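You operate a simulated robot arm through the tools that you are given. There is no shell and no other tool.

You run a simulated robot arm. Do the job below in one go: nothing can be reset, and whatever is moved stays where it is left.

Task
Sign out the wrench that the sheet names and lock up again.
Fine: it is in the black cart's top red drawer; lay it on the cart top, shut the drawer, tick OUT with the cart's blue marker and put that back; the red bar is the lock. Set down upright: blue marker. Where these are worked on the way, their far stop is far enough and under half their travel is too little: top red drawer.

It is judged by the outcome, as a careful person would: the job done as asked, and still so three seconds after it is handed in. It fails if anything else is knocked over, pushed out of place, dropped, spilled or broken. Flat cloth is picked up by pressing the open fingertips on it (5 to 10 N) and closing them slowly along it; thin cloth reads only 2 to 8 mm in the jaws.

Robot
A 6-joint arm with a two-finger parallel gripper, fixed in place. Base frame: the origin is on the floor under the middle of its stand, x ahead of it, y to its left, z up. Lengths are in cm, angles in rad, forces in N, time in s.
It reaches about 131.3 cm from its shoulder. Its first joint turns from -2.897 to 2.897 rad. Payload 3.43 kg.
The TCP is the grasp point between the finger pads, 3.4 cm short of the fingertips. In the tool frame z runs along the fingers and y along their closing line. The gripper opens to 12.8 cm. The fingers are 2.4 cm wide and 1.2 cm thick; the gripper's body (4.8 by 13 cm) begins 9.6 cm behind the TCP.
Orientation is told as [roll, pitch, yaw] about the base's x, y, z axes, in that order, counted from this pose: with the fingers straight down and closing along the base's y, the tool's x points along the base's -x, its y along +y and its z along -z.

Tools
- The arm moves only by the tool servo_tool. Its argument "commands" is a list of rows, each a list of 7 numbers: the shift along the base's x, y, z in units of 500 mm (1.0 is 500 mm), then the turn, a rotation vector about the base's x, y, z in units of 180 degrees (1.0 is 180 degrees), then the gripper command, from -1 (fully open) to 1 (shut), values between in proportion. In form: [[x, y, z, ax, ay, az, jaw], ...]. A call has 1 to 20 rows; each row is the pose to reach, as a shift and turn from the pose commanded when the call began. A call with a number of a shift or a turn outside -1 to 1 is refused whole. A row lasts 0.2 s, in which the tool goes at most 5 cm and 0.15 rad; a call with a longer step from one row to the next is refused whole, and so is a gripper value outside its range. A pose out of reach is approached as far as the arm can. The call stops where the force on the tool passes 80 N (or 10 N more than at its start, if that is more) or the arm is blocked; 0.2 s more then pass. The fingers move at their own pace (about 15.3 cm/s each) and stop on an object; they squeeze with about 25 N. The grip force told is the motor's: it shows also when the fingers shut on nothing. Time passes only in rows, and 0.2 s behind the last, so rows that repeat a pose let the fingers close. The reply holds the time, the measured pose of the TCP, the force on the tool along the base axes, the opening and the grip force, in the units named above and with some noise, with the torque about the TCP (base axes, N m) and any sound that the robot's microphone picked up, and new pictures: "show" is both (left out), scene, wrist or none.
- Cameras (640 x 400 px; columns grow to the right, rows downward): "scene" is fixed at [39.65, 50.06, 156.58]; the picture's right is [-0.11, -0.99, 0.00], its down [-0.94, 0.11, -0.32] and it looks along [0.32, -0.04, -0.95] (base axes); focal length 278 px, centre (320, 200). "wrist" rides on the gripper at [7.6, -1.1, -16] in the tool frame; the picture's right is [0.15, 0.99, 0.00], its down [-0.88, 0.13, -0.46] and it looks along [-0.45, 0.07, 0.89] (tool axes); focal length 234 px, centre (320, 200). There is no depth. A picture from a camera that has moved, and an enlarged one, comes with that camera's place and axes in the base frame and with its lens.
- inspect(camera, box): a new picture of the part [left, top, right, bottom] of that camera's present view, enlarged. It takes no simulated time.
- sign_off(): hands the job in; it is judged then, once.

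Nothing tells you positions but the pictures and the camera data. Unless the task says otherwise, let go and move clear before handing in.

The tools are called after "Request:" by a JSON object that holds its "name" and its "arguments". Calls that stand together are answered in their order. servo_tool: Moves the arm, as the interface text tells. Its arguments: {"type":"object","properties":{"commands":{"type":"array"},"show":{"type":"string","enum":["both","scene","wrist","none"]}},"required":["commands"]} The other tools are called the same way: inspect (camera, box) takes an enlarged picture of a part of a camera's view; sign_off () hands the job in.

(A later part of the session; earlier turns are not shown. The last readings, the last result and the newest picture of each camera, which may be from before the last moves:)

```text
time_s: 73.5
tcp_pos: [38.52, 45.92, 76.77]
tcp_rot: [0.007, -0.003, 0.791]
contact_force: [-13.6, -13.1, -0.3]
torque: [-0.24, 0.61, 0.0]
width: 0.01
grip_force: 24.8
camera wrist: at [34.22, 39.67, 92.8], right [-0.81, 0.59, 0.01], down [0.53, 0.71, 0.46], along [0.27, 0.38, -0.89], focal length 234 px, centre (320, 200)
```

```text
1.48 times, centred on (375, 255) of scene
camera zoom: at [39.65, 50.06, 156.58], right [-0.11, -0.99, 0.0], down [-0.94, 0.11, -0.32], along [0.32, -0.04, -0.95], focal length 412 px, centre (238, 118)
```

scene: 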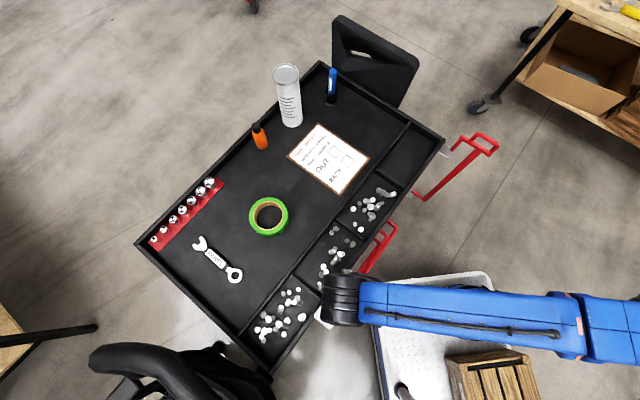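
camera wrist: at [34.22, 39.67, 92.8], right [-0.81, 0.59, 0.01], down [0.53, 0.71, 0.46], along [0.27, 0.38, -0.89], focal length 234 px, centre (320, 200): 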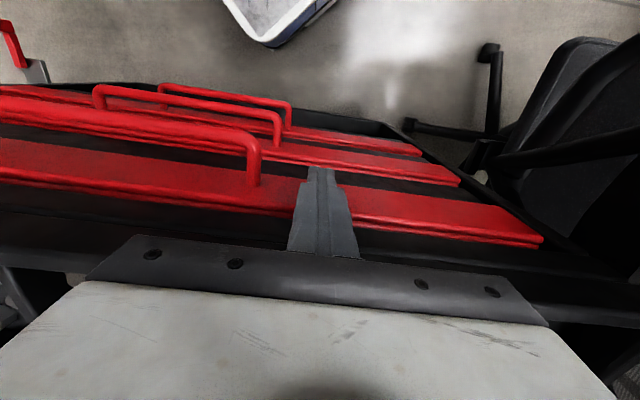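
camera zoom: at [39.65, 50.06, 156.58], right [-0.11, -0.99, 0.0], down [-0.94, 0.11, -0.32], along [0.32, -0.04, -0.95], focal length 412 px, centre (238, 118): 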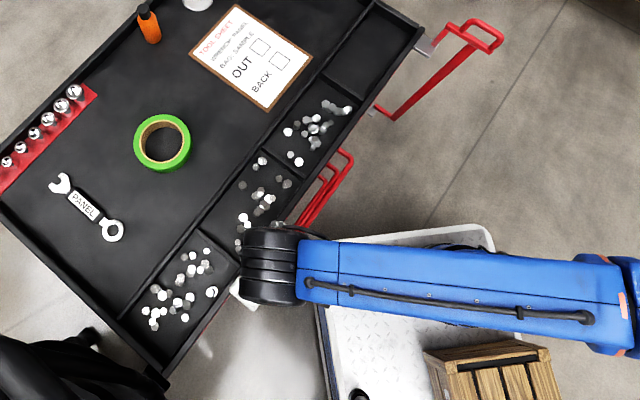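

The drawer reached its stop (about 19 N). I'll press slightly more, then back off and check the three drawers line up.

Request:
{"name": "servo_tool", "arguments": {"commands": [[0.003, 0.003, 0, 0, 0, 0, 1], [0.006, 0.006, 0, 0, 0, 0, 1], [0.006, 0.006, 0, 0, 0, 0, 1]], "show": "none"}}

Request:
{"name": "servo_tool", "arguments": {"commands": [[-0.02, -0.02, 0, 0, 0, 0, 1], [-0.08, -0.08, 0, 0, 0, 0, 1], [-0.14, -0.14, 0.02, 0, 0, 0, 1], [-0.18, -0.18, 0.08, 0, 0, 0, 1], [-0.2, -0.2, 0.15, 0, 0, 0, 1], [-0.2, -0.2, 0.23, 0, 0, 0, 1], [-0.2, -0.2, 0.31, 0, 0, 0, 1], [-0.2, -0.2, 0.38, 0, 0, 0, 1], [-0.2, -0.2, 0.44, 0, 0, 0, 1], [-0.2, -0.2, 0.44, 0, 0, 0, 1]]}}

```text
time_s: 74.2
tcp_pos: [38.56, 45.87, 76.8]
tcp_rot: [0.009, 0.006, 0.79]
contact_force: [-28.3, -29.3, 15.8]
torque: [0.43, 0.07, -0.08]
width: 0.01
grip_force: 25.1
stopped in row 3: the force on the tool passed its limit at 84 N (the readings are from after the stop); the commanded pose is now the measured one
```

```text
time_s: 76.3
tcp_pos: [28.8, 36.06, 98.6]
tcp_rot: [0.008, 0.004, 0.788]
contact_force: [0.8, 0.3, -0.1]
torque: [0.02, 0.0, -0.03]
width: 0.01
grip_force: 25.5
camera wrist: at [24.57, 30.01, 114.61], right [-0.81, 0.59, 0.01], down [0.53, 0.72, 0.45], along [0.26, 0.37, -0.89], focal length 234 px, centre (320, 200)
```

scene: 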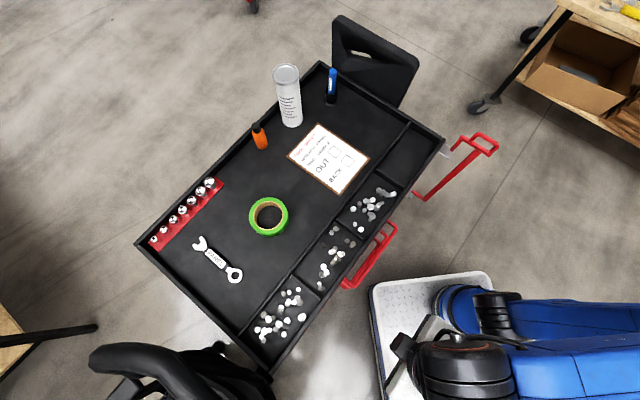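
wrist: 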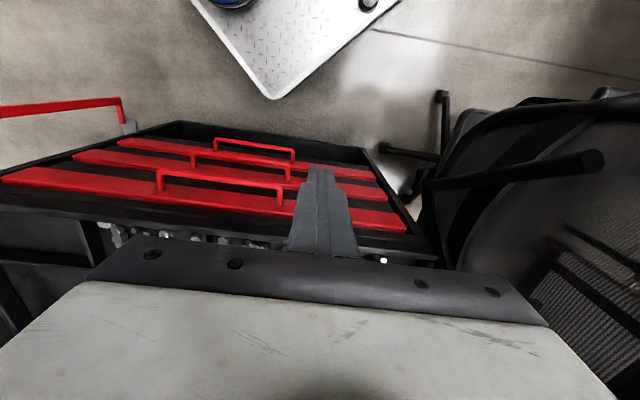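

All three drawer handles line up, so the drawer is shut. Next I'll move high over the cart to the blue marker, near (97.6, 39.3), to look at it.

Request:
{"name": "servo_tool", "arguments": {"commands": [[0.05, 0.0, 0.04, 0, 0, 0, 0.5], [0.12, 0.0, 0.09, 0, 0, 0, 0.3], [0.2, 0.0, 0.14, 0, 0, 0, 0.2], [0.29, 0.0, 0.16, 0, 0, 0, 0.2], [0.38, 0.0, 0.18, 0, 0, 0, 0.2], [0.47, 0.0, 0.2, 0, 0, 0, 0.2], [0.56, 0.01, 0.2, 0, 0, 0, 0.2], [0.65, 0.02, 0.2, 0, 0, 0, 0.2], [0.74, 0.03, 0.2, 0, 0, 0, 0.2], [0.83, 0.04, 0.2, 0, 0, 0, 0.2], [0.9, 0.04, 0.2, 0, 0, 0, 0.2], [0.9, 0.04, 0.2, 0, 0, 0, 0.2]]}}

```text
time_s: 79.0
tcp_pos: [73.96, 37.87, 108.73]
tcp_rot: [0.008, 0.003, 0.79]
contact_force: [0.1, 1.4, -0.1]
torque: [0.02, -0.01, 0.01]
width: 5.11
grip_force: 0.0
camera wrist: at [69.67, 31.76, 124.66], right [-0.81, 0.59, 0.01], down [0.53, 0.72, 0.45], along [0.26, 0.37, -0.89], focal length 234 px, centre (320, 200)
```

scene: 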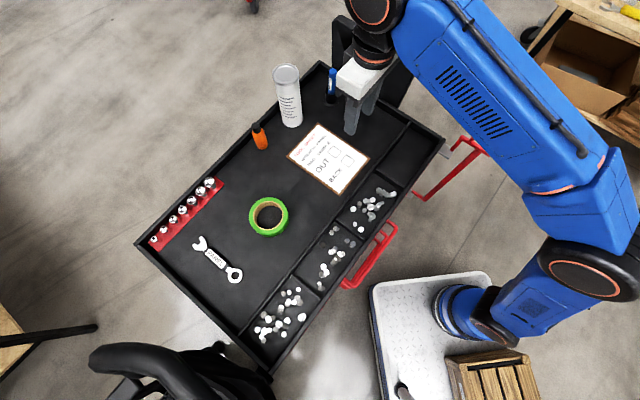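
wrist: 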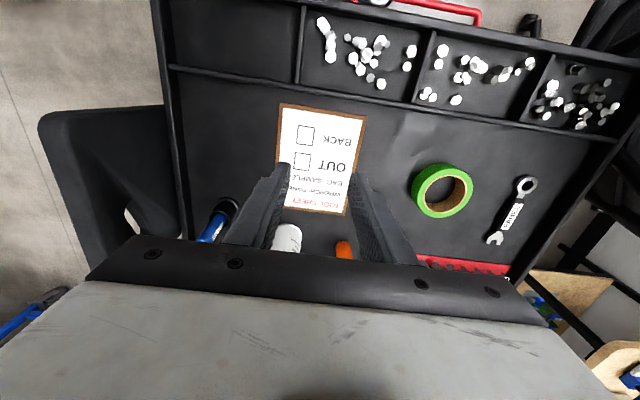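

Request:
{"name": "inspect", "arguments": {"camera": "wrist", "box": [180, 90, 380, 270]}}

Request:
{"name": "inspect", "arguments": {"camera": "wrist", "box": [180, 180, 260, 260]}}

```text
2.22 times, centred on (280, 180) of wrist
camera zoom: at [69.67, 31.76, 124.66], right [-0.81, 0.59, 0.01], down [0.53, 0.72, 0.45], along [0.26, 0.37, -0.89], focal length 520 px, centre (409, 244)
```

zoom: 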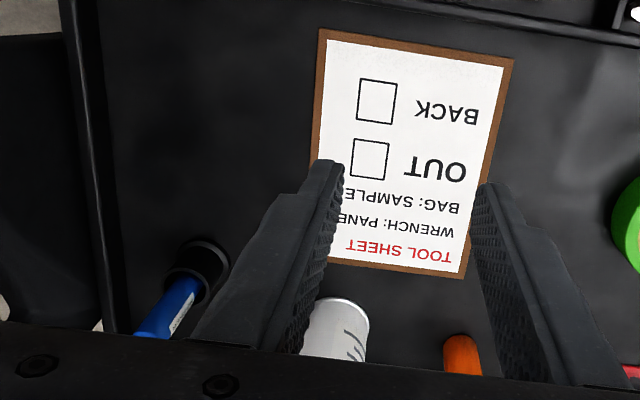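

```text
5.00 times, centred on (220, 220) of wrist
camera zoom: at [69.67, 31.76, 124.66], right [-0.81, 0.59, 0.01], down [0.53, 0.72, 0.45], along [0.26, 0.37, -0.89], focal length 1171 px, centre (820, 100)
```

zoom: 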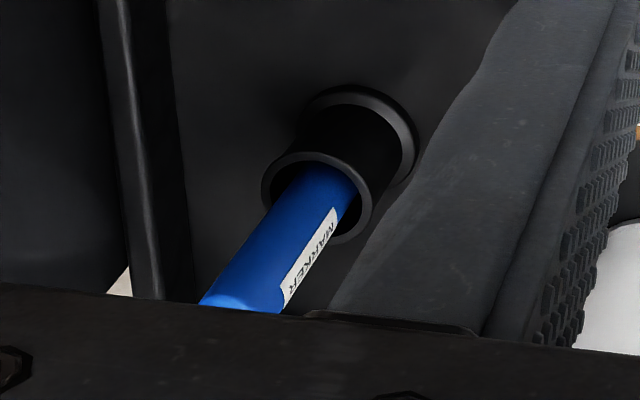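

The OUT box is near (79.9, 40.8) and the marker's holder near (98.3, 39.5). I'll hover above the marker.

Request:
{"name": "servo_tool", "arguments": {"commands": [[0.08, 0.005, 0, 0, 0, 0, 0], [0.17, 0.01, 0, 0, 0, 0, 0], [0.26, 0.017, 0, 0, 0, 0, 0], [0.35, 0.024, 0, 0, 0, 0, 0], [0.44, 0.03, 0, 0, 0, 0, 0], [0.486, 0.033, 0, 0, 0, 0, 0], [0.486, 0.033, 0, 0, 0, 0, 0]]}}

Request:
{"name": "inspect", "arguments": {"camera": "wrist", "box": [240, 80, 400, 260]}}

```text
time_s: 80.5
tcp_pos: [93.29, 36.79, 103.39]
tcp_rot: [0.007, 0.001, 0.791]
contact_force: [-0.5, 0.0, 0.6]
torque: [0.02, 0.05, -0.03]
width: 6.4
grip_force: 0.0
out of reach, approached as far as the arm can: row 3, 4, 5, 6, 7
camera wrist: at [89.0, 30.64, 119.38], right [-0.81, 0.59, 0.01], down [0.53, 0.71, 0.46], along [0.27, 0.37, -0.89], focal length 234 px, centre (320, 200)
```

scene: 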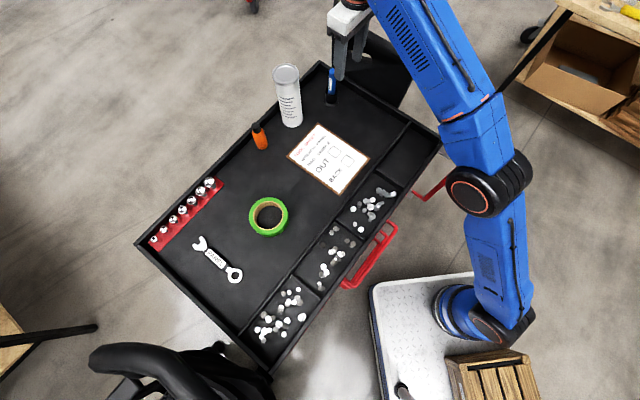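
wrist: 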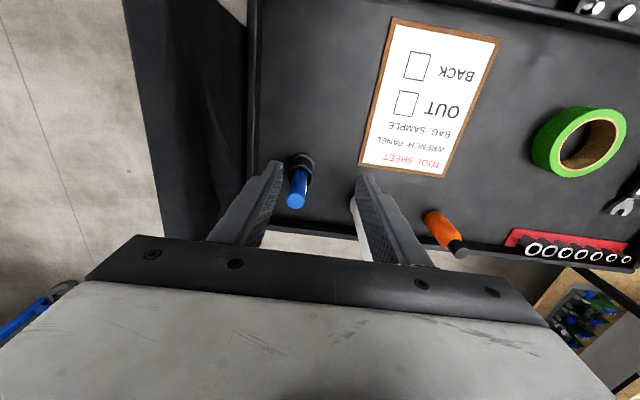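

```text
2.22 times, centred on (320, 170) of wrist
camera zoom: at [89.0, 30.64, 119.38], right [-0.81, 0.59, 0.01], down [0.53, 0.71, 0.46], along [0.27, 0.37, -0.89], focal length 520 px, centre (320, 267)
```

zoom: 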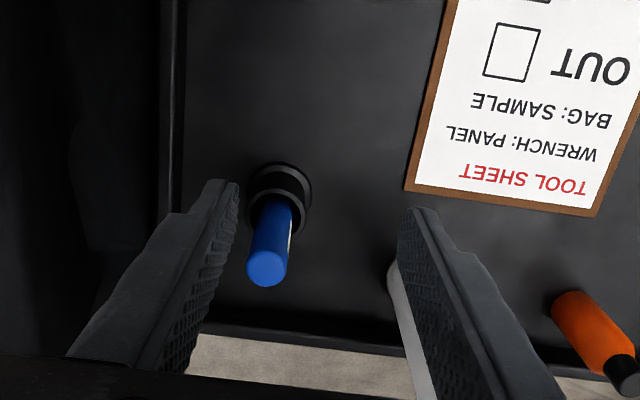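

The marker is at about (98.8, 39.3), top near z 94.7. That's at the edge of reach up high, so I'll lower first beside it and slide the open fingers around it.

Request:
{"name": "servo_tool", "arguments": {"commands": [[0.004, -0.02, -0.04, 0, 0, 0, 0], [0.008, -0.04, -0.1, 0, 0, 0, 0], [0.011, -0.049, -0.17, 0, 0, 0, 0], [0.011, -0.049, -0.235, 0, 0, 0, 0], [0.011, -0.049, -0.235, 0, 0, 0, 0]]}}

Request:
{"name": "inspect", "arguments": {"camera": "wrist", "box": [240, 80, 400, 260]}}

```text
time_s: 81.8
tcp_pos: [93.62, 34.26, 91.37]
tcp_rot: [0.009, 0.003, 0.792]
contact_force: [0.2, -0.2, -0.2]
torque: [0.01, 0.01, 0.0]
width: 6.39
grip_force: 0.0
camera wrist: at [89.36, 28.13, 107.52], right [-0.81, 0.59, 0.01], down [0.53, 0.72, 0.45], along [0.26, 0.37, -0.89], focal length 234 px, centre (320, 200)
```

scene: 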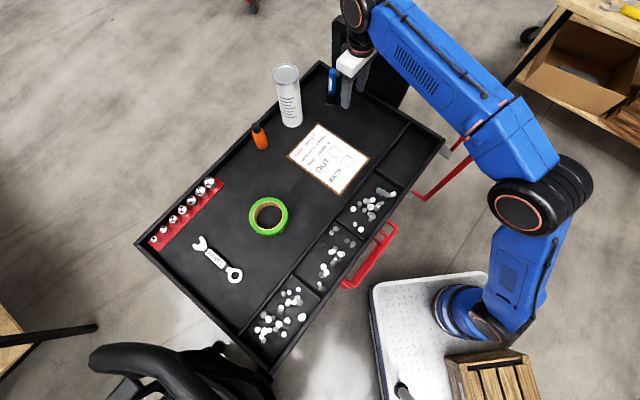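
wrist: 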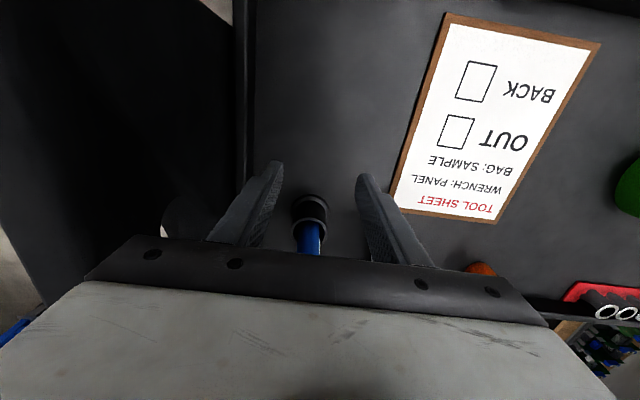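

```text
2.22 times, centred on (320, 170) of wrist
camera zoom: at [89.36, 28.13, 107.52], right [-0.81, 0.59, 0.01], down [0.53, 0.72, 0.45], along [0.26, 0.37, -0.89], focal length 520 px, centre (320, 267)
```

zoom: 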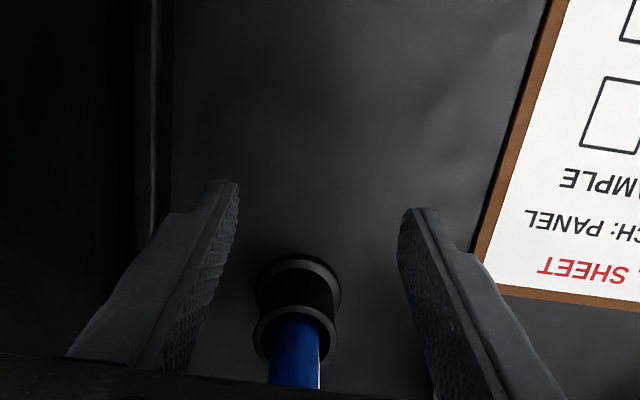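

Request:
{"name": "servo_tool", "arguments": {"commands": [[0.034, 0.0325, 0, 0, 0, 0, 0], [0.068, 0.065, 0, 0, 0, 0, 0], [0.101, 0.0974, 0, 0, 0, 0, 0], [0.101, 0.0974, 0, 0, 0, 0, 0]]}}

Request:
{"name": "inspect", "arguments": {"camera": "wrist", "box": [240, 80, 400, 260]}}

```text
time_s: 82.8
tcp_pos: [98.47, 38.98, 91.57]
tcp_rot: [0.009, 0.006, 0.792]
contact_force: [0.1, 0.5, -0.3]
torque: [-0.01, 0.03, 0.01]
width: 6.4
grip_force: 0.0
camera wrist: at [94.35, 32.83, 107.58], right [-0.81, 0.59, 0.01], down [0.53, 0.72, 0.45], along [0.26, 0.37, -0.89], focal length 234 px, centre (320, 200)
```

scene: 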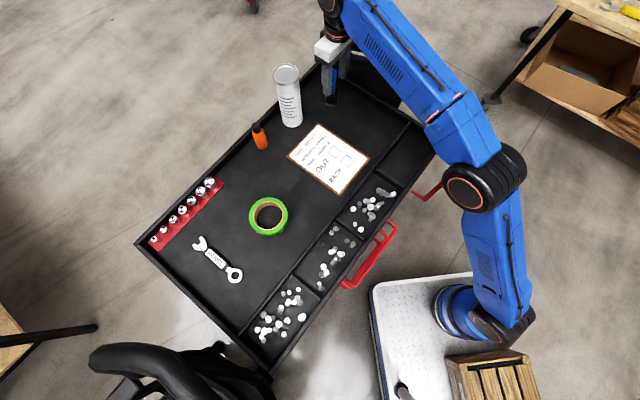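
wrist: 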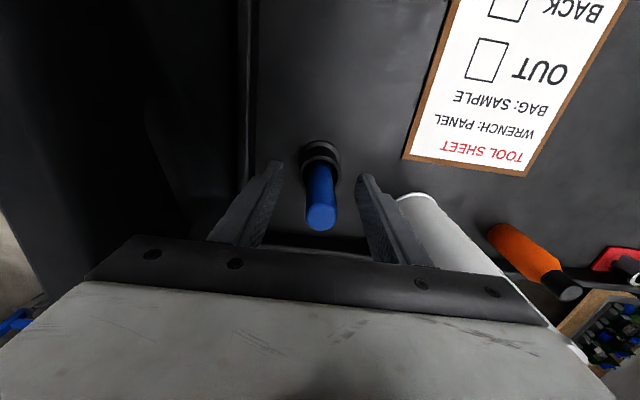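

```text
2.22 times, centred on (320, 170) of wrist
camera zoom: at [94.35, 32.83, 107.58], right [-0.81, 0.59, 0.01], down [0.53, 0.72, 0.45], along [0.26, 0.37, -0.89], focal length 520 px, centre (320, 267)
```

zoom: 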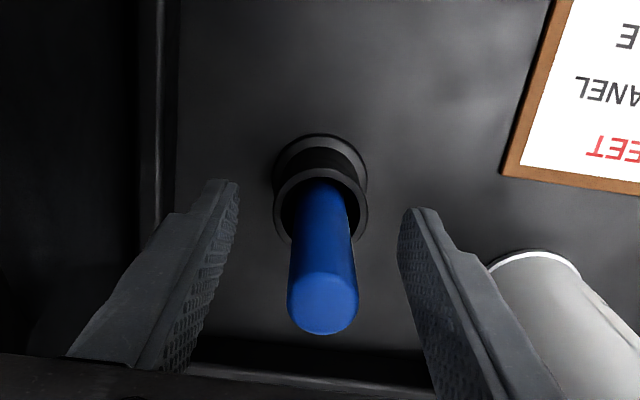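

The marker is centred between the fingers. I'll close on it.

Request:
{"name": "servo_tool", "arguments": {"commands": [[0.005, 0.004, -0.006, 0, 0, 0, 0.2], [0.005, 0.004, -0.006, 0, 0, 0, 0.4], [0.005, 0.004, -0.006, 0, 0, 0, 0.55], [0.005, 0.004, -0.006, 0, 0, 0, 0.7], [0.005, 0.004, -0.006, 0, 0, 0, 0.85], [0.005, 0.004, -0.006, 0, 0, 0, 1], [0.005, 0.004, -0.006, 0, 0, 0, 1]]}}

Request:
{"name": "inspect", "arguments": {"camera": "wrist", "box": [240, 80, 400, 260]}}

```text
time_s: 84.3
tcp_pos: [98.79, 39.21, 91.27]
tcp_rot: [0.009, 0.003, 0.791]
contact_force: [-0.6, -0.1, -0.5]
torque: [0.02, 0.02, 0.02]
width: 2.16
grip_force: 24.7
camera wrist: at [94.6, 33.02, 107.26], right [-0.81, 0.59, 0.01], down [0.53, 0.72, 0.45], along [0.26, 0.37, -0.89], focal length 234 px, centre (320, 200)
```

scene: 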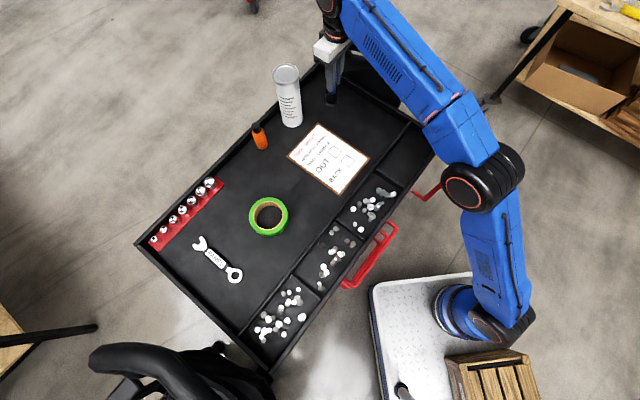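
wrist: 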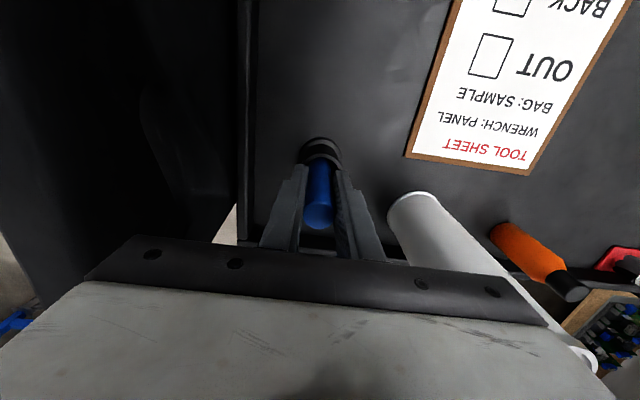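

```text
2.22 times, centred on (320, 170) of wrist
camera zoom: at [94.6, 33.02, 107.26], right [-0.81, 0.59, 0.01], down [0.53, 0.72, 0.45], along [0.26, 0.37, -0.89], focal length 520 px, centre (320, 267)
```

zoom: 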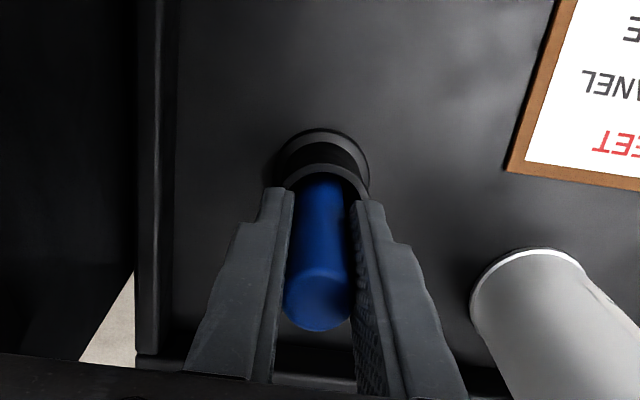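

Request:
{"name": "servo_tool", "arguments": {"commands": [[0, 0, 0.02, 0, 0, 0, 1], [0, 0, 0.04, 0, 0, 0, 1], [0, 0, 0.06, 0, 0, 0, 1], [0, 0, 0.06, 0, 0, 0, 1]], "show": "wrist"}}

Request:
{"name": "inspect", "arguments": {"camera": "scene", "box": [270, 40, 390, 120]}}

```text
time_s: 85.3
tcp_pos: [98.83, 39.08, 94.14]
tcp_rot: [0.008, 0.003, 0.79]
contact_force: [0.6, 0.3, -1.2]
torque: [0.01, 0.02, -0.02]
width: 2.14
grip_force: 25.5
camera wrist: at [94.64, 33.04, 110.24], right [-0.81, 0.59, 0.01], down [0.53, 0.72, 0.45], along [0.26, 0.37, -0.89], focal length 234 px, centre (320, 200)
```

wrist: 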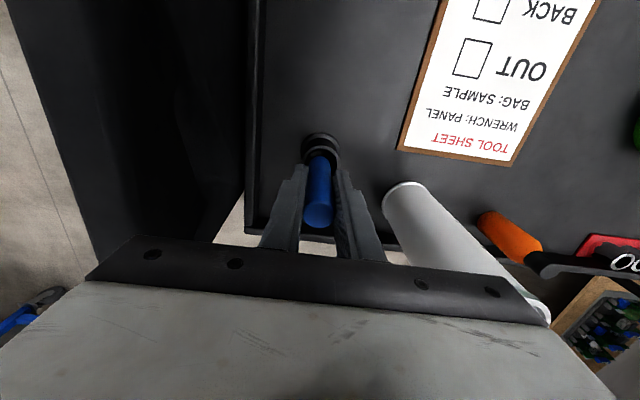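

```text
5.00 times, centred on (330, 80) of scene
camera zoom: at [39.65, 50.06, 156.58], right [-0.11, -0.99, 0.0], down [-0.94, 0.11, -0.32], along [0.32, -0.04, -0.95], focal length 1391 px, centre (270, 800)
```

zoom: 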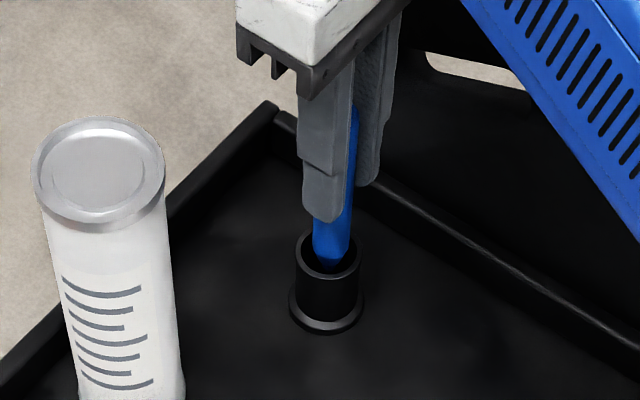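

Request:
{"name": "servo_tool", "arguments": {"commands": [[0, 0, 0.02, 0, 0, 0, 1], [0, 0, 0.04, 0, 0, 0, 1], [0, 0, 0.05, 0, 0, 0, 1], [0, 0, 0.05, 0, 0, 0, 1]], "show": "wrist"}}

Request:
{"name": "inspect", "arguments": {"camera": "scene", "box": [270, 40, 390, 120]}}

```text
time_s: 86.3
tcp_pos: [98.99, 39.29, 96.76]
tcp_rot: [0.009, 0.003, 0.792]
contact_force: [0.2, 0.1, 0.7]
torque: [-0.01, 0.04, -0.01]
width: 2.16
grip_force: 24.8
camera wrist: at [94.69, 33.11, 112.78], right [-0.81, 0.59, 0.01], down [0.53, 0.72, 0.45], along [0.26, 0.37, -0.89], focal length 234 px, centre (320, 200)
```

wrist: 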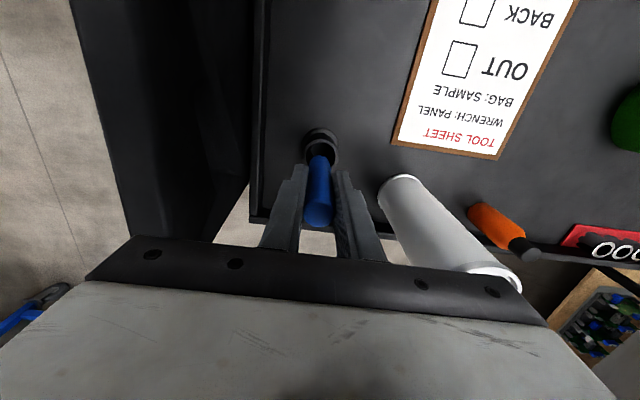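

```text
5.00 times, centred on (330, 80) of scene
camera zoom: at [39.65, 50.06, 156.58], right [-0.11, -0.99, 0.0], down [-0.94, 0.11, -0.32], along [0.32, -0.04, -0.95], focal length 1391 px, centre (270, 800)
```

zoom: 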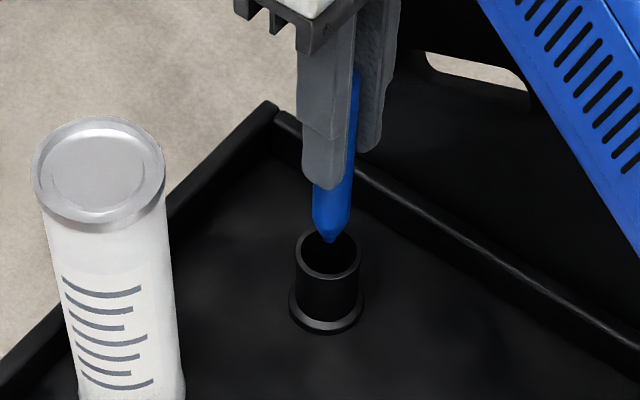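

The marker's tip is just at the holder's rim, about 10.3 cm below the TCP. I'll raise a bit more, then carry it toward the sheet.

Request:
{"name": "servo_tool", "arguments": {"commands": [[0, 0, 0.015, 0, 0, 0, 1], [0, 0, 0.03, 0, 0, 0, 1], [0, 0, 0.03, 0, 0, 0, 1]], "show": "none"}}

Request:
{"name": "inspect", "arguments": {"camera": "scene", "box": [270, 40, 390, 120]}}

```text
time_s: 87.2
tcp_pos: [98.45, 39.02, 97.79]
tcp_rot: [0.008, 0.002, 0.791]
contact_force: [0.1, 0.1, -0.5]
torque: [0.02, 0.0, 0.02]
width: 2.17
grip_force: 24.6
out of reach, approached as far as the arm can: row 2, 3
```

```text
5.00 times, centred on (330, 80) of scene
camera zoom: at [39.65, 50.06, 156.58], right [-0.11, -0.99, 0.0], down [-0.94, 0.11, -0.32], along [0.32, -0.04, -0.95], focal length 1391 px, centre (270, 800)
```

zoom: 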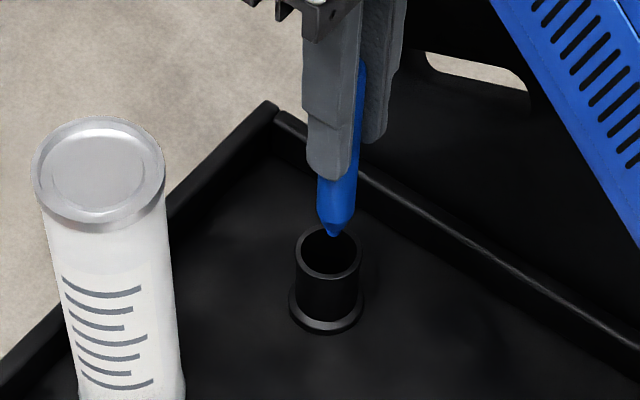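

Request:
{"name": "servo_tool", "arguments": {"commands": [[-0.008, 0, 0.008, 0, 0, 0, 1], [-0.02, 0, 0.018, 0, 0, 0, 1], [-0.036, 0, 0.03, 0, 0, 0, 1], [-0.07, 0.005, 0.045, 0, 0, 0, 1], [-0.14, 0.012, 0.045, 0, 0, 0, 1], [-0.22, 0.02, 0.045, 0, 0, 0, 1], [-0.3, 0.03, 0.04, 0, 0, 0, 1], [-0.36, 0.035, 0.03, 0, 0, 0, 1], [-0.36, 0.035, 0.03, 0, 0, 0, 1]]}}

Request:
{"name": "inspect", "arguments": {"camera": "scene", "box": [270, 50, 390, 200]}}

Request:
{"name": "inspect", "arguments": {"camera": "wrist", "box": [220, 60, 420, 260]}}

```text
time_s: 89.2
tcp_pos: [80.45, 40.81, 99.35]
tcp_rot: [0.01, 0.003, 0.79]
contact_force: [-0.7, 0.9, -0.1]
torque: [0.02, 0.03, -0.01]
width: 2.15
grip_force: 24.9
camera wrist: at [76.22, 34.63, 115.4], right [-0.81, 0.59, 0.01], down [0.53, 0.72, 0.45], along [0.26, 0.37, -0.89], focal length 234 px, centre (320, 200)
```

scene: 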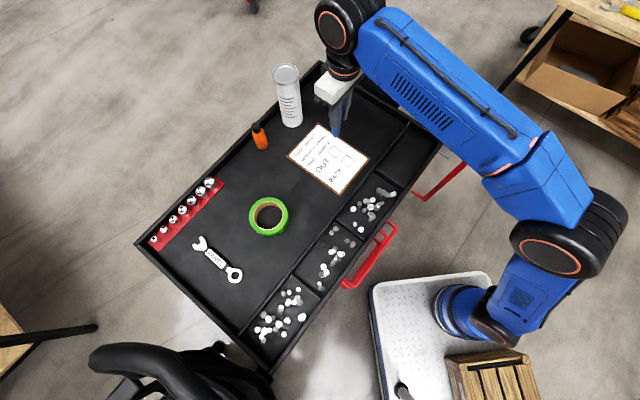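
wrist: 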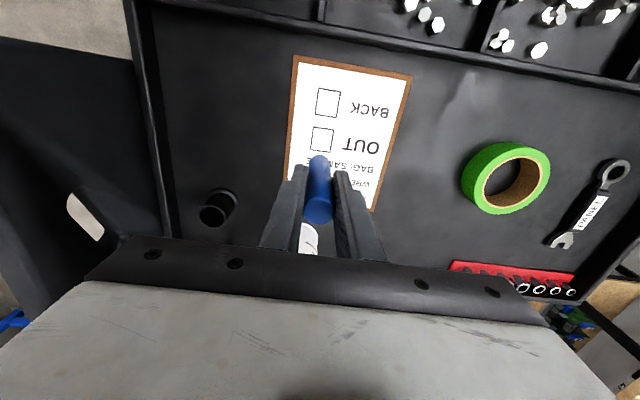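

```text
2.67 times, centred on (330, 125) of scene
camera zoom: at [39.65, 50.06, 156.58], right [-0.11, -0.99, 0.0], down [-0.94, 0.11, -0.32], along [0.32, -0.04, -0.95], focal length 742 px, centre (293, 400)
```

zoom: 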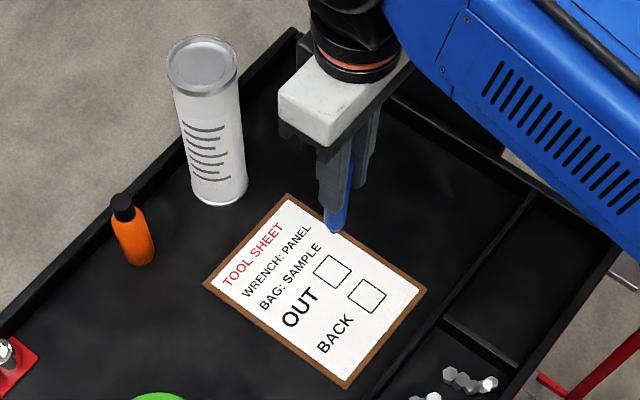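

```text
2.00 times, centred on (320, 160) of wrist
camera zoom: at [76.22, 34.63, 115.4], right [-0.81, 0.59, 0.01], down [0.53, 0.72, 0.45], along [0.26, 0.37, -0.89], focal length 468 px, centre (320, 280)
```

zoom: 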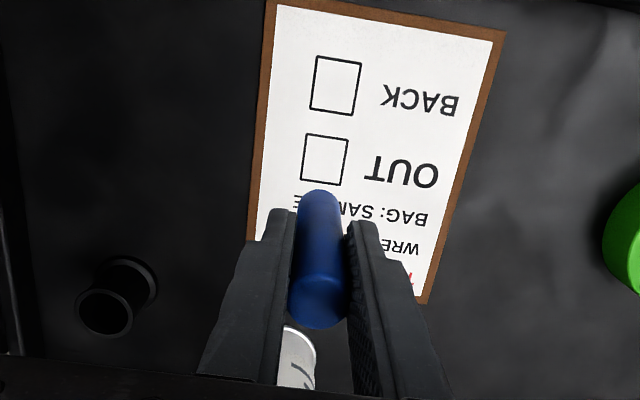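

The marker tip hangs above the sheet and I put the OUT box's centre at about (79.95, 40.95). I'll descend to just above the paper at the tick's start and check the tip against the box.

Request:
{"name": "servo_tool", "arguments": {"commands": [[-0.02, 0.016, -0.03, 0, 0, 0, 1], [-0.02, 0.016, -0.07, 0, 0, 0, 1], [-0.02, 0.016, -0.1, 0, 0, 0, 1], [-0.02, 0.016, -0.116, 0, 0, 0, 1], [-0.02, 0.016, -0.116, 0, 0, 0, 1]], "show": "none"}}

Request:
{"name": "inspect", "arguments": {"camera": "scene", "box": [300, 110, 370, 180]}}

Request:
{"name": "inspect", "arguments": {"camera": "wrist", "box": [260, 60, 380, 240]}}

```text
time_s: 90.3
tcp_pos: [79.71, 41.61, 93.3]
tcp_rot: [0.008, 0.004, 0.792]
contact_force: [0.5, 0.4, 0.1]
torque: [-0.04, -0.01, -0.01]
width: 2.13
grip_force: 24.7
```

```text
5.71 times, centred on (335, 145) of scene
camera zoom: at [39.65, 50.06, 156.58], right [-0.11, -0.99, 0.0], down [-0.94, 0.11, -0.32], along [0.32, -0.04, -0.95], focal length 1590 px, centre (234, 514)
```

zoom: 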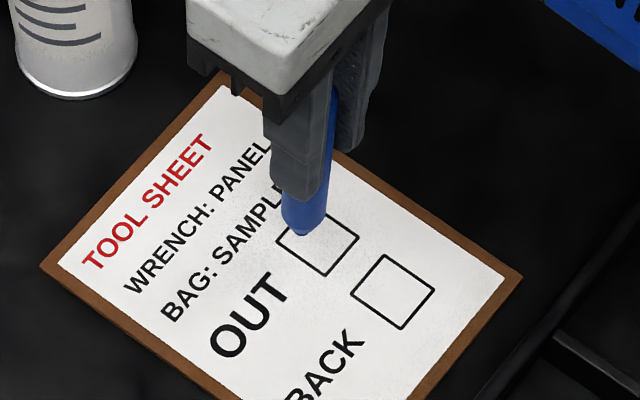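

```text
2.22 times, centred on (320, 150) of wrist
camera zoom: at [75.38, 35.43, 109.47], right [-0.81, 0.59, 0.01], down [0.53, 0.72, 0.45], along [0.26, 0.37, -0.89], focal length 520 px, centre (320, 311)
```

zoom: 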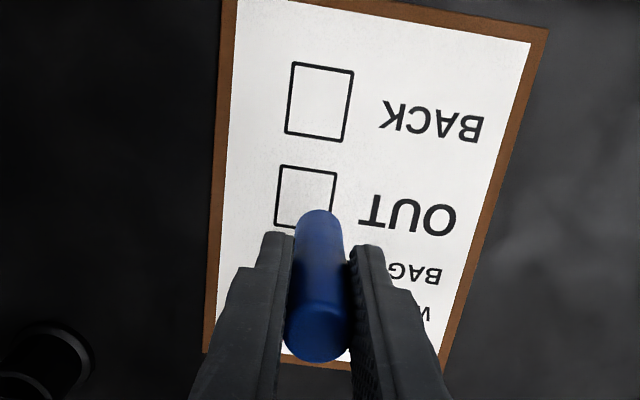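

The tip is about 1 cm above the paper inside the OUT box. I'll lower in millimetre steps until I feel contact.

Request:
{"name": "servo_tool", "arguments": {"commands": [[0, 0, -0.005, 0, 0, 0, 1], [0, 0, -0.01, 0, 0, 0, 1], [0, 0, -0.01, 0, 0, 0, 1]], "show": "none"}}

Request:
{"name": "inspect", "arguments": {"camera": "scene", "box": [310, 130, 360, 175]}}

```text
time_s: 91.2
tcp_pos: [79.61, 41.57, 92.81]
tcp_rot: [0.009, 0.004, 0.792]
contact_force: [0.0, -0.3, -0.7]
torque: [-0.04, -0.02, 0.04]
width: 2.16
grip_force: 24.8
```

```text
8.89 times, centred on (335, 152) of scene
camera zoom: at [39.65, 50.06, 156.58], right [-0.11, -0.99, 0.0], down [-0.94, 0.11, -0.32], along [0.32, -0.04, -0.95], focal length 2473 px, centre (187, 622)
```

zoom: 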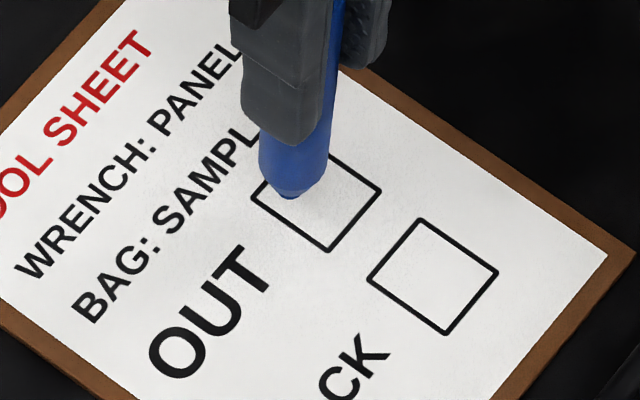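

Request:
{"name": "servo_tool", "arguments": {"commands": [[0, 0, -0.003, 0, 0, 0, 1], [0, 0, -0.006, 0, 0, 0, 1], [0, 0, -0.006, 0, 0, 0, 1]], "show": "none"}}

Request:
{"name": "servo_tool", "arguments": {"commands": [[0, 0, -0.003, 0, 0, 0, 1], [0, 0, -0.006, 0, 0, 0, 1], [0, 0, -0.006, 0, 0, 0, 1]], "show": "none"}}

Request:
{"name": "inspect", "arguments": {"camera": "scene", "box": [310, 130, 360, 175]}}

```text
time_s: 92.0
tcp_pos: [79.4, 41.43, 92.71]
tcp_rot: [0.008, 0.004, 0.79]
contact_force: [-0.5, 0.1, -0.5]
torque: [-0.01, 0.01, -0.01]
width: 2.15
grip_force: 25.2
```

```text
time_s: 92.8
tcp_pos: [79.68, 41.65, 92.39]
tcp_rot: [0.008, 0.004, 0.792]
contact_force: [1.3, -0.5, -0.3]
torque: [-0.01, 0.01, 0.02]
width: 2.16
grip_force: 25.2
```

```text
8.89 times, centred on (335, 152) of scene
camera zoom: at [39.65, 50.06, 156.58], right [-0.11, -0.99, 0.0], down [-0.94, 0.11, -0.32], along [0.32, -0.04, -0.95], focal length 2473 px, centre (187, 622)
```

zoom: 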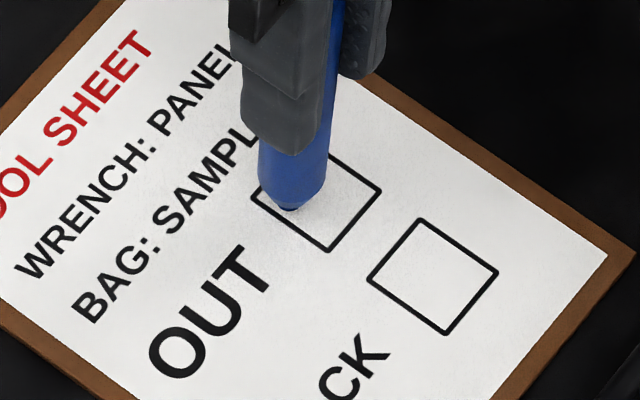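

Request:
{"name": "servo_tool", "arguments": {"commands": [[0, 0, -0.003, 0, 0, 0, 1], [0, 0, -0.006, 0, 0, 0, 1], [0, 0, -0.006, 0, 0, 0, 1]], "show": "none"}}

Request:
{"name": "servo_tool", "arguments": {"commands": [[0, 0, -0.003, 0, 0, 0, 1], [0, 0, -0.006, 0, 0, 0, 1], [0, 0, -0.006, 0, 0, 0, 1]], "show": "none"}}

Request:
{"name": "inspect", "arguments": {"camera": "scene", "box": [310, 130, 360, 175]}}

```text
time_s: 93.5
tcp_pos: [79.65, 41.67, 92.07]
tcp_rot: [0.009, 0.001, 0.789]
contact_force: [1.4, -0.7, 6.1]
torque: [-0.17, -0.29, -0.01]
width: 2.18
grip_force: 24.6
```

```text
time_s: 94.3
tcp_pos: [79.48, 41.5, 91.86]
tcp_rot: [0.009, 0.002, 0.791]
contact_force: [-2.2, 1.3, 24.5]
torque: [0.49, 0.37, 0.07]
width: 2.17
grip_force: 25.2
```

```text
8.89 times, centred on (335, 152) of scene
camera zoom: at [39.65, 50.06, 156.58], right [-0.11, -0.99, 0.0], down [-0.94, 0.11, -0.32], along [0.32, -0.04, -0.95], focal length 2473 px, centre (187, 622)
```

zoom: 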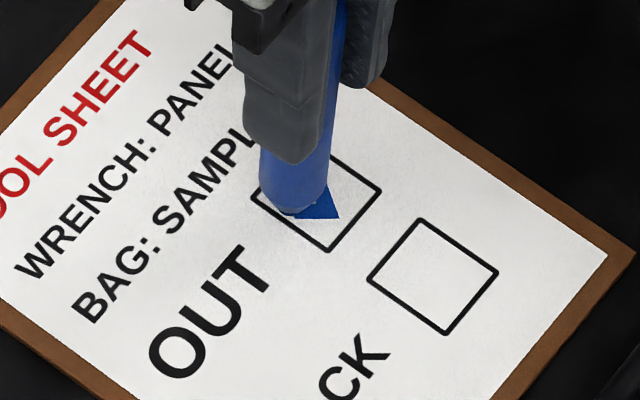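

Contact made (a bit firm at 24 N) and ink is appearing. I'll ease off 1.5 mm and draw the tick inside the box.

Request:
{"name": "servo_tool", "arguments": {"commands": [[0, 0, 0.003, 0, 0, 0, 1], [-0.0022, -0.0072, 0.003, 0, 0, 0, 1], [-0.0044, -0.0143, 0.003, 0, 0, 0, 1], [-0.0066, -0.0214, 0.003, 0, 0, 0, 1], [-0.0066, -0.0214, 0.003, 0, 0, 0, 1]], "show": "none"}}

Request:
{"name": "inspect", "arguments": {"camera": "scene", "box": [310, 130, 360, 175]}}

```text
time_s: 95.5
tcp_pos: [79.21, 40.62, 91.88]
tcp_rot: [0.008, 0.006, 0.79]
contact_force: [-0.4, 0.3, -1.3]
torque: [0.0, 0.01, 0.03]
width: 2.15
grip_force: 25.2
```

```text
8.89 times, centred on (335, 152) of scene
camera zoom: at [39.65, 50.06, 156.58], right [-0.11, -0.99, 0.0], down [-0.94, 0.11, -0.32], along [0.32, -0.04, -0.95], focal length 2473 px, centre (187, 622)
```

zoom: 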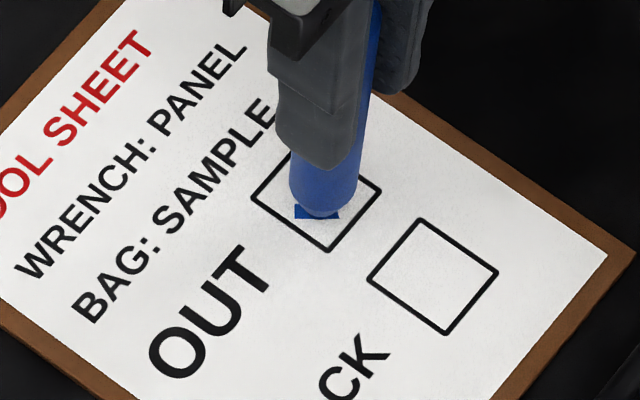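

Request:
{"name": "servo_tool", "arguments": {"commands": [[0, 0, 0.03, 0, 0, 0, 1], [0.04, 0.04, 0.06, 0, 0, 0, 1], [0.1, 0.08, 0.06, 0, 0, 0, 1], [0.1, 0.08, 0.06, 0, 0, 0, 1]], "show": "none"}}

Request:
{"name": "inspect", "arguments": {"camera": "scene", "box": [310, 130, 360, 175]}}

Request:
{"name": "inspect", "arguments": {"camera": "wrist", "box": [260, 40, 400, 240]}}

```text
time_s: 96.5
tcp_pos: [84.34, 44.46, 94.88]
tcp_rot: [0.008, 0.004, 0.791]
contact_force: [0.4, -0.4, -1.1]
torque: [0.05, -0.01, -0.01]
width: 2.14
grip_force: 25.1
```

```text
8.89 times, centred on (335, 152) of scene
camera zoom: at [39.65, 50.06, 156.58], right [-0.11, -0.99, 0.0], down [-0.94, 0.11, -0.32], along [0.32, -0.04, -0.95], focal length 2473 px, centre (187, 622)
```

zoom: 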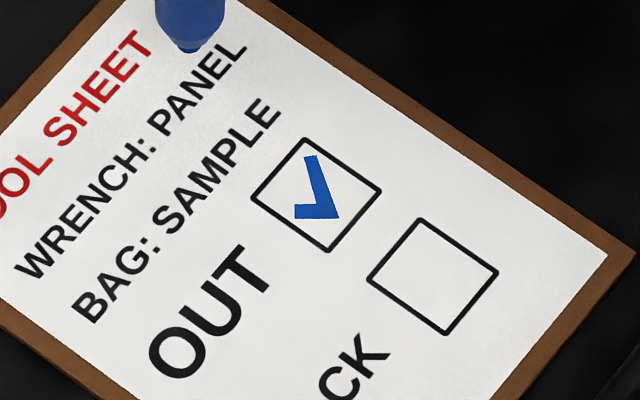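

```text
2.00 times, centred on (330, 140) of wrist
camera zoom: at [80.1, 38.26, 110.91], right [-0.81, 0.59, 0.01], down [0.53, 0.72, 0.45], along [0.26, 0.37, -0.89], focal length 468 px, centre (300, 320)
```

zoom: 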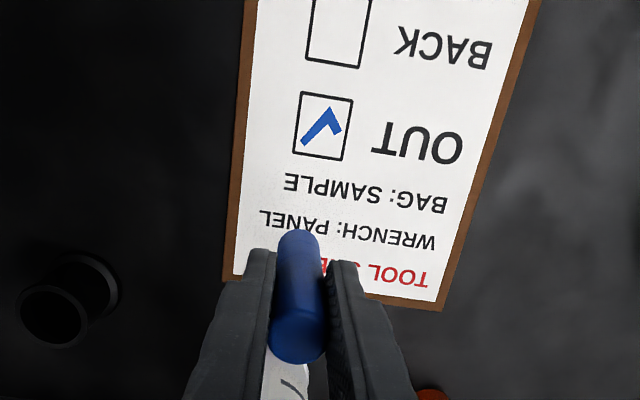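

The OUT box now shows a clean blue tick. Next I'll carry the marker back toward its holder, staying high enough to clear the cup's rim.

Request:
{"name": "servo_tool", "arguments": {"commands": [[0.03, -0.01, 0.06, 0, 0, 0, 1], [0.08, -0.04, 0.087, 0, 0, 0, 1], [0.14, -0.07, 0.087, 0, 0, 0, 1], [0.2, -0.1, 0.087, 0, 0, 0, 1], [0.22, -0.109, 0.087, 0, 0, 0, 1], [0.22, -0.109, 0.087, 0, 0, 0, 1]]}}

Request:
{"name": "inspect", "arguments": {"camera": "scene", "box": [270, 40, 390, 120]}}

Request:
{"name": "inspect", "arguments": {"camera": "wrist", "box": [240, 80, 400, 260]}}

```text
time_s: 98.0
tcp_pos: [95.1, 39.15, 99.21]
tcp_rot: [0.007, 0.002, 0.793]
contact_force: [-0.2, 0.4, -0.6]
torque: [-0.02, 0.01, 0.01]
width: 2.15
grip_force: 25.2
camera wrist: at [90.89, 32.98, 115.32], right [-0.81, 0.59, 0.01], down [0.53, 0.72, 0.45], along [0.26, 0.37, -0.89], focal length 234 px, centre (320, 200)
```

scene: 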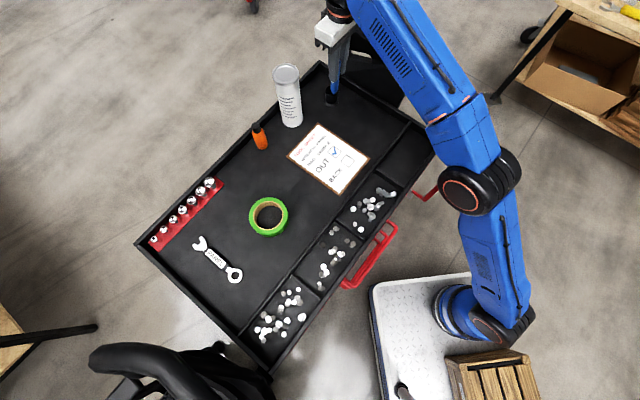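
wrist: 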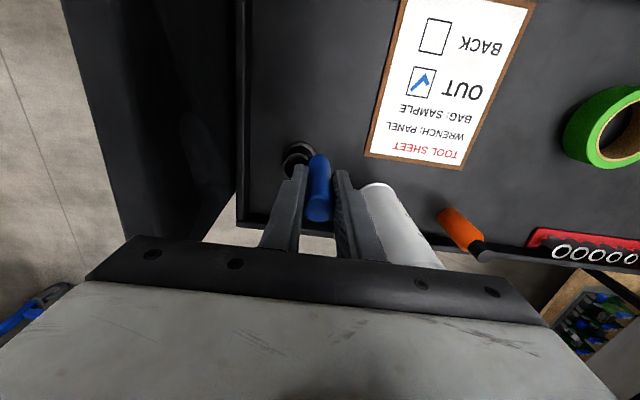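

```text
5.00 times, centred on (330, 80) of scene
camera zoom: at [39.65, 50.06, 156.58], right [-0.11, -0.99, 0.0], down [-0.94, 0.11, -0.32], along [0.32, -0.04, -0.95], focal length 1391 px, centre (270, 800)
```

zoom: 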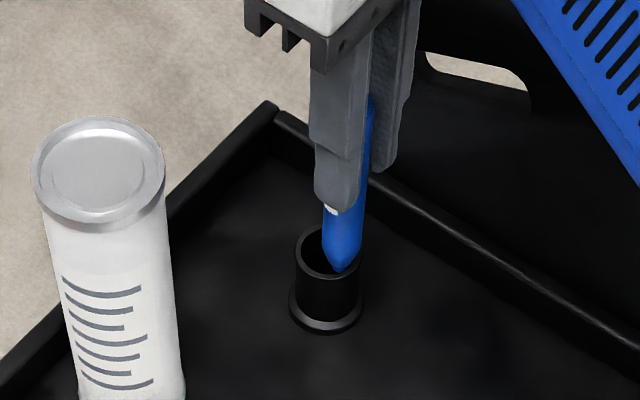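

```text
2.22 times, centred on (320, 170) of wrist
camera zoom: at [90.89, 32.98, 115.32], right [-0.81, 0.59, 0.01], down [0.53, 0.72, 0.45], along [0.26, 0.37, -0.89], focal length 520 px, centre (320, 267)
```

zoom: 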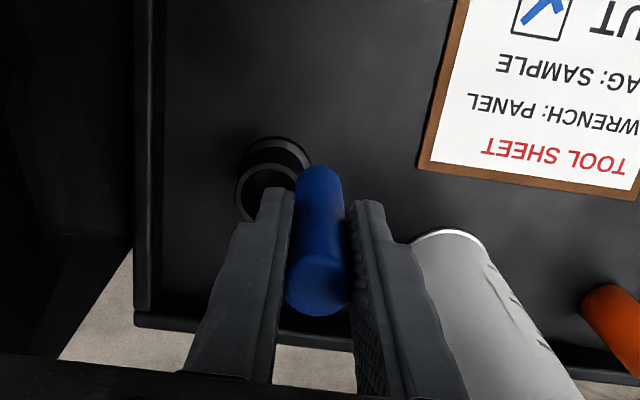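

Request:
{"name": "servo_tool", "arguments": {"commands": [[0.0306, 0, 0, 0, 0, 0, 1], [0.0466, 0.0006, -0.0118, 0, 0, 0, 1], [0.0586, 0.001, -0.0218, 0, 0, 0, 1], [0.0676, 0.0014, -0.0318, 0, 0, 0, 1], [0.0736, 0.002, -0.042, 0, 0, 0, 1], [0.0736, 0.002, -0.042, 0, 0, 0, 1]], "show": "wrist"}}

Request:
{"name": "inspect", "arguments": {"camera": "scene", "box": [270, 40, 390, 120]}}

Request:
{"name": "inspect", "arguments": {"camera": "wrist", "box": [240, 80, 400, 260]}}

```text
time_s: 99.3
tcp_pos: [98.85, 39.13, 97.2]
tcp_rot: [0.007, 0.004, 0.79]
contact_force: [0.2, -1.0, -0.8]
torque: [0.01, 0.02, 0.03]
width: 2.14
grip_force: 24.9
camera wrist: at [94.59, 32.97, 113.21], right [-0.81, 0.59, 0.01], down [0.53, 0.72, 0.45], along [0.26, 0.37, -0.89], focal length 234 px, centre (320, 200)
```

wrist: 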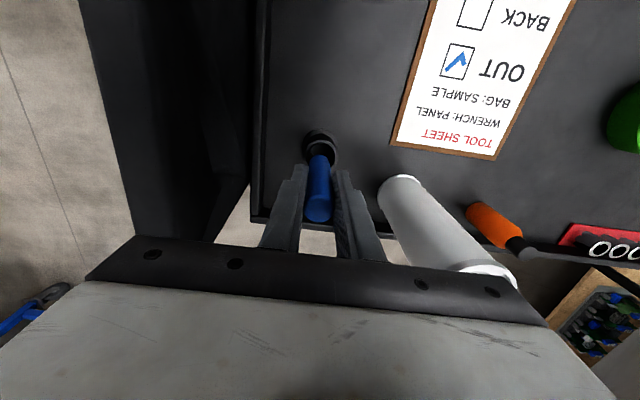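

```text
5.00 times, centred on (330, 80) of scene
camera zoom: at [39.65, 50.06, 156.58], right [-0.11, -0.99, 0.0], down [-0.94, 0.11, -0.32], along [0.32, -0.04, -0.95], focal length 1391 px, centre (270, 800)
```

zoom: 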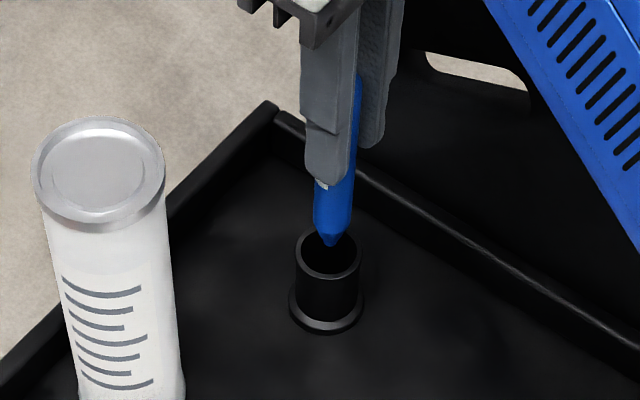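

```text
2.22 times, centred on (320, 170) of wrist
camera zoom: at [94.59, 32.97, 113.21], right [-0.81, 0.59, 0.01], down [0.53, 0.72, 0.45], along [0.26, 0.37, -0.89], focal length 520 px, centre (320, 267)
```

zoom: 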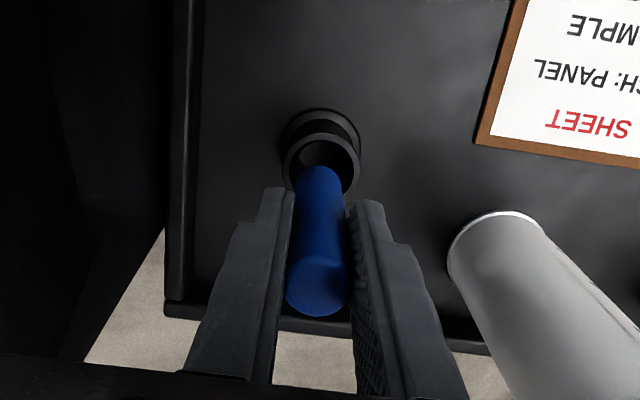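

The tip is over the cup's opening as it was when I drew it out. I'll lower it in.

Request:
{"name": "servo_tool", "arguments": {"commands": [[0, 0, -0.012, 0, 0, 0, 1], [0, 0, -0.024, 0, 0, 0, 1], [0, 0, -0.036, 0, 0, 0, 1], [0, 0, -0.048, 0, 0, 0, 1], [0, 0, -0.06, 0, 0, 0, 1], [0, 0, -0.06, 0, 0, 0, 1]], "show": "none"}}

Request:
{"name": "inspect", "arguments": {"camera": "scene", "box": [270, 40, 390, 120]}}

```text
time_s: 100.8
tcp_pos: [98.79, 39.18, 94.15]
tcp_rot: [0.009, 0.003, 0.79]
contact_force: [-1.2, -1.0, -1.1]
torque: [0.01, 0.01, 0.02]
width: 2.17
grip_force: 24.7
```

```text
5.00 times, centred on (330, 80) of scene
camera zoom: at [39.65, 50.06, 156.58], right [-0.11, -0.99, 0.0], down [-0.94, 0.11, -0.32], along [0.32, -0.04, -0.95], focal length 1391 px, centre (270, 800)
```

zoom: 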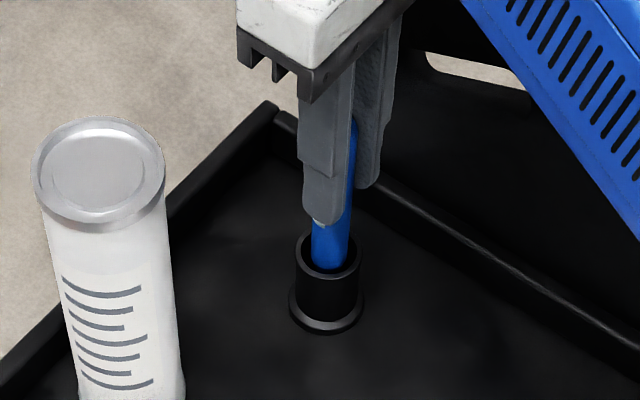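

Going in cleanly. I'll lower the rest in small steps until it seats.

Request:
{"name": "servo_tool", "arguments": {"commands": [[0, 0, -0.01, 0, 0, 0, 1], [0, 0, -0.02, 0, 0, 0, 1], [0, 0, -0.03, 0, 0, 0, 1], [0, 0, -0.04, 0, 0, 0, 1], [0, 0, -0.05, 0, 0, 0, 1], [0, 0, -0.05, 0, 0, 0, 1]], "show": "none"}}

Request:
{"name": "servo_tool", "arguments": {"commands": [[0, 0, -0.003, 0, 0, 0, 1], [0, 0, -0.003, 0, 0, 0, 1]], "show": "none"}}

```text
time_s: 102.2
tcp_pos: [98.73, 39.02, 91.73]
tcp_rot: [0.009, 0.001, 0.791]
contact_force: [0.8, -1.5, 23.7]
torque: [-0.09, -0.22, 0.01]
width: 2.2
grip_force: 24.9
```

```text
time_s: 102.8
tcp_pos: [98.79, 38.99, 91.65]
tcp_rot: [0.009, 0.001, 0.79]
contact_force: [-0.6, -1.5, 23.6]
torque: [-0.01, -0.13, 0.01]
width: 2.14
grip_force: 25.3
```

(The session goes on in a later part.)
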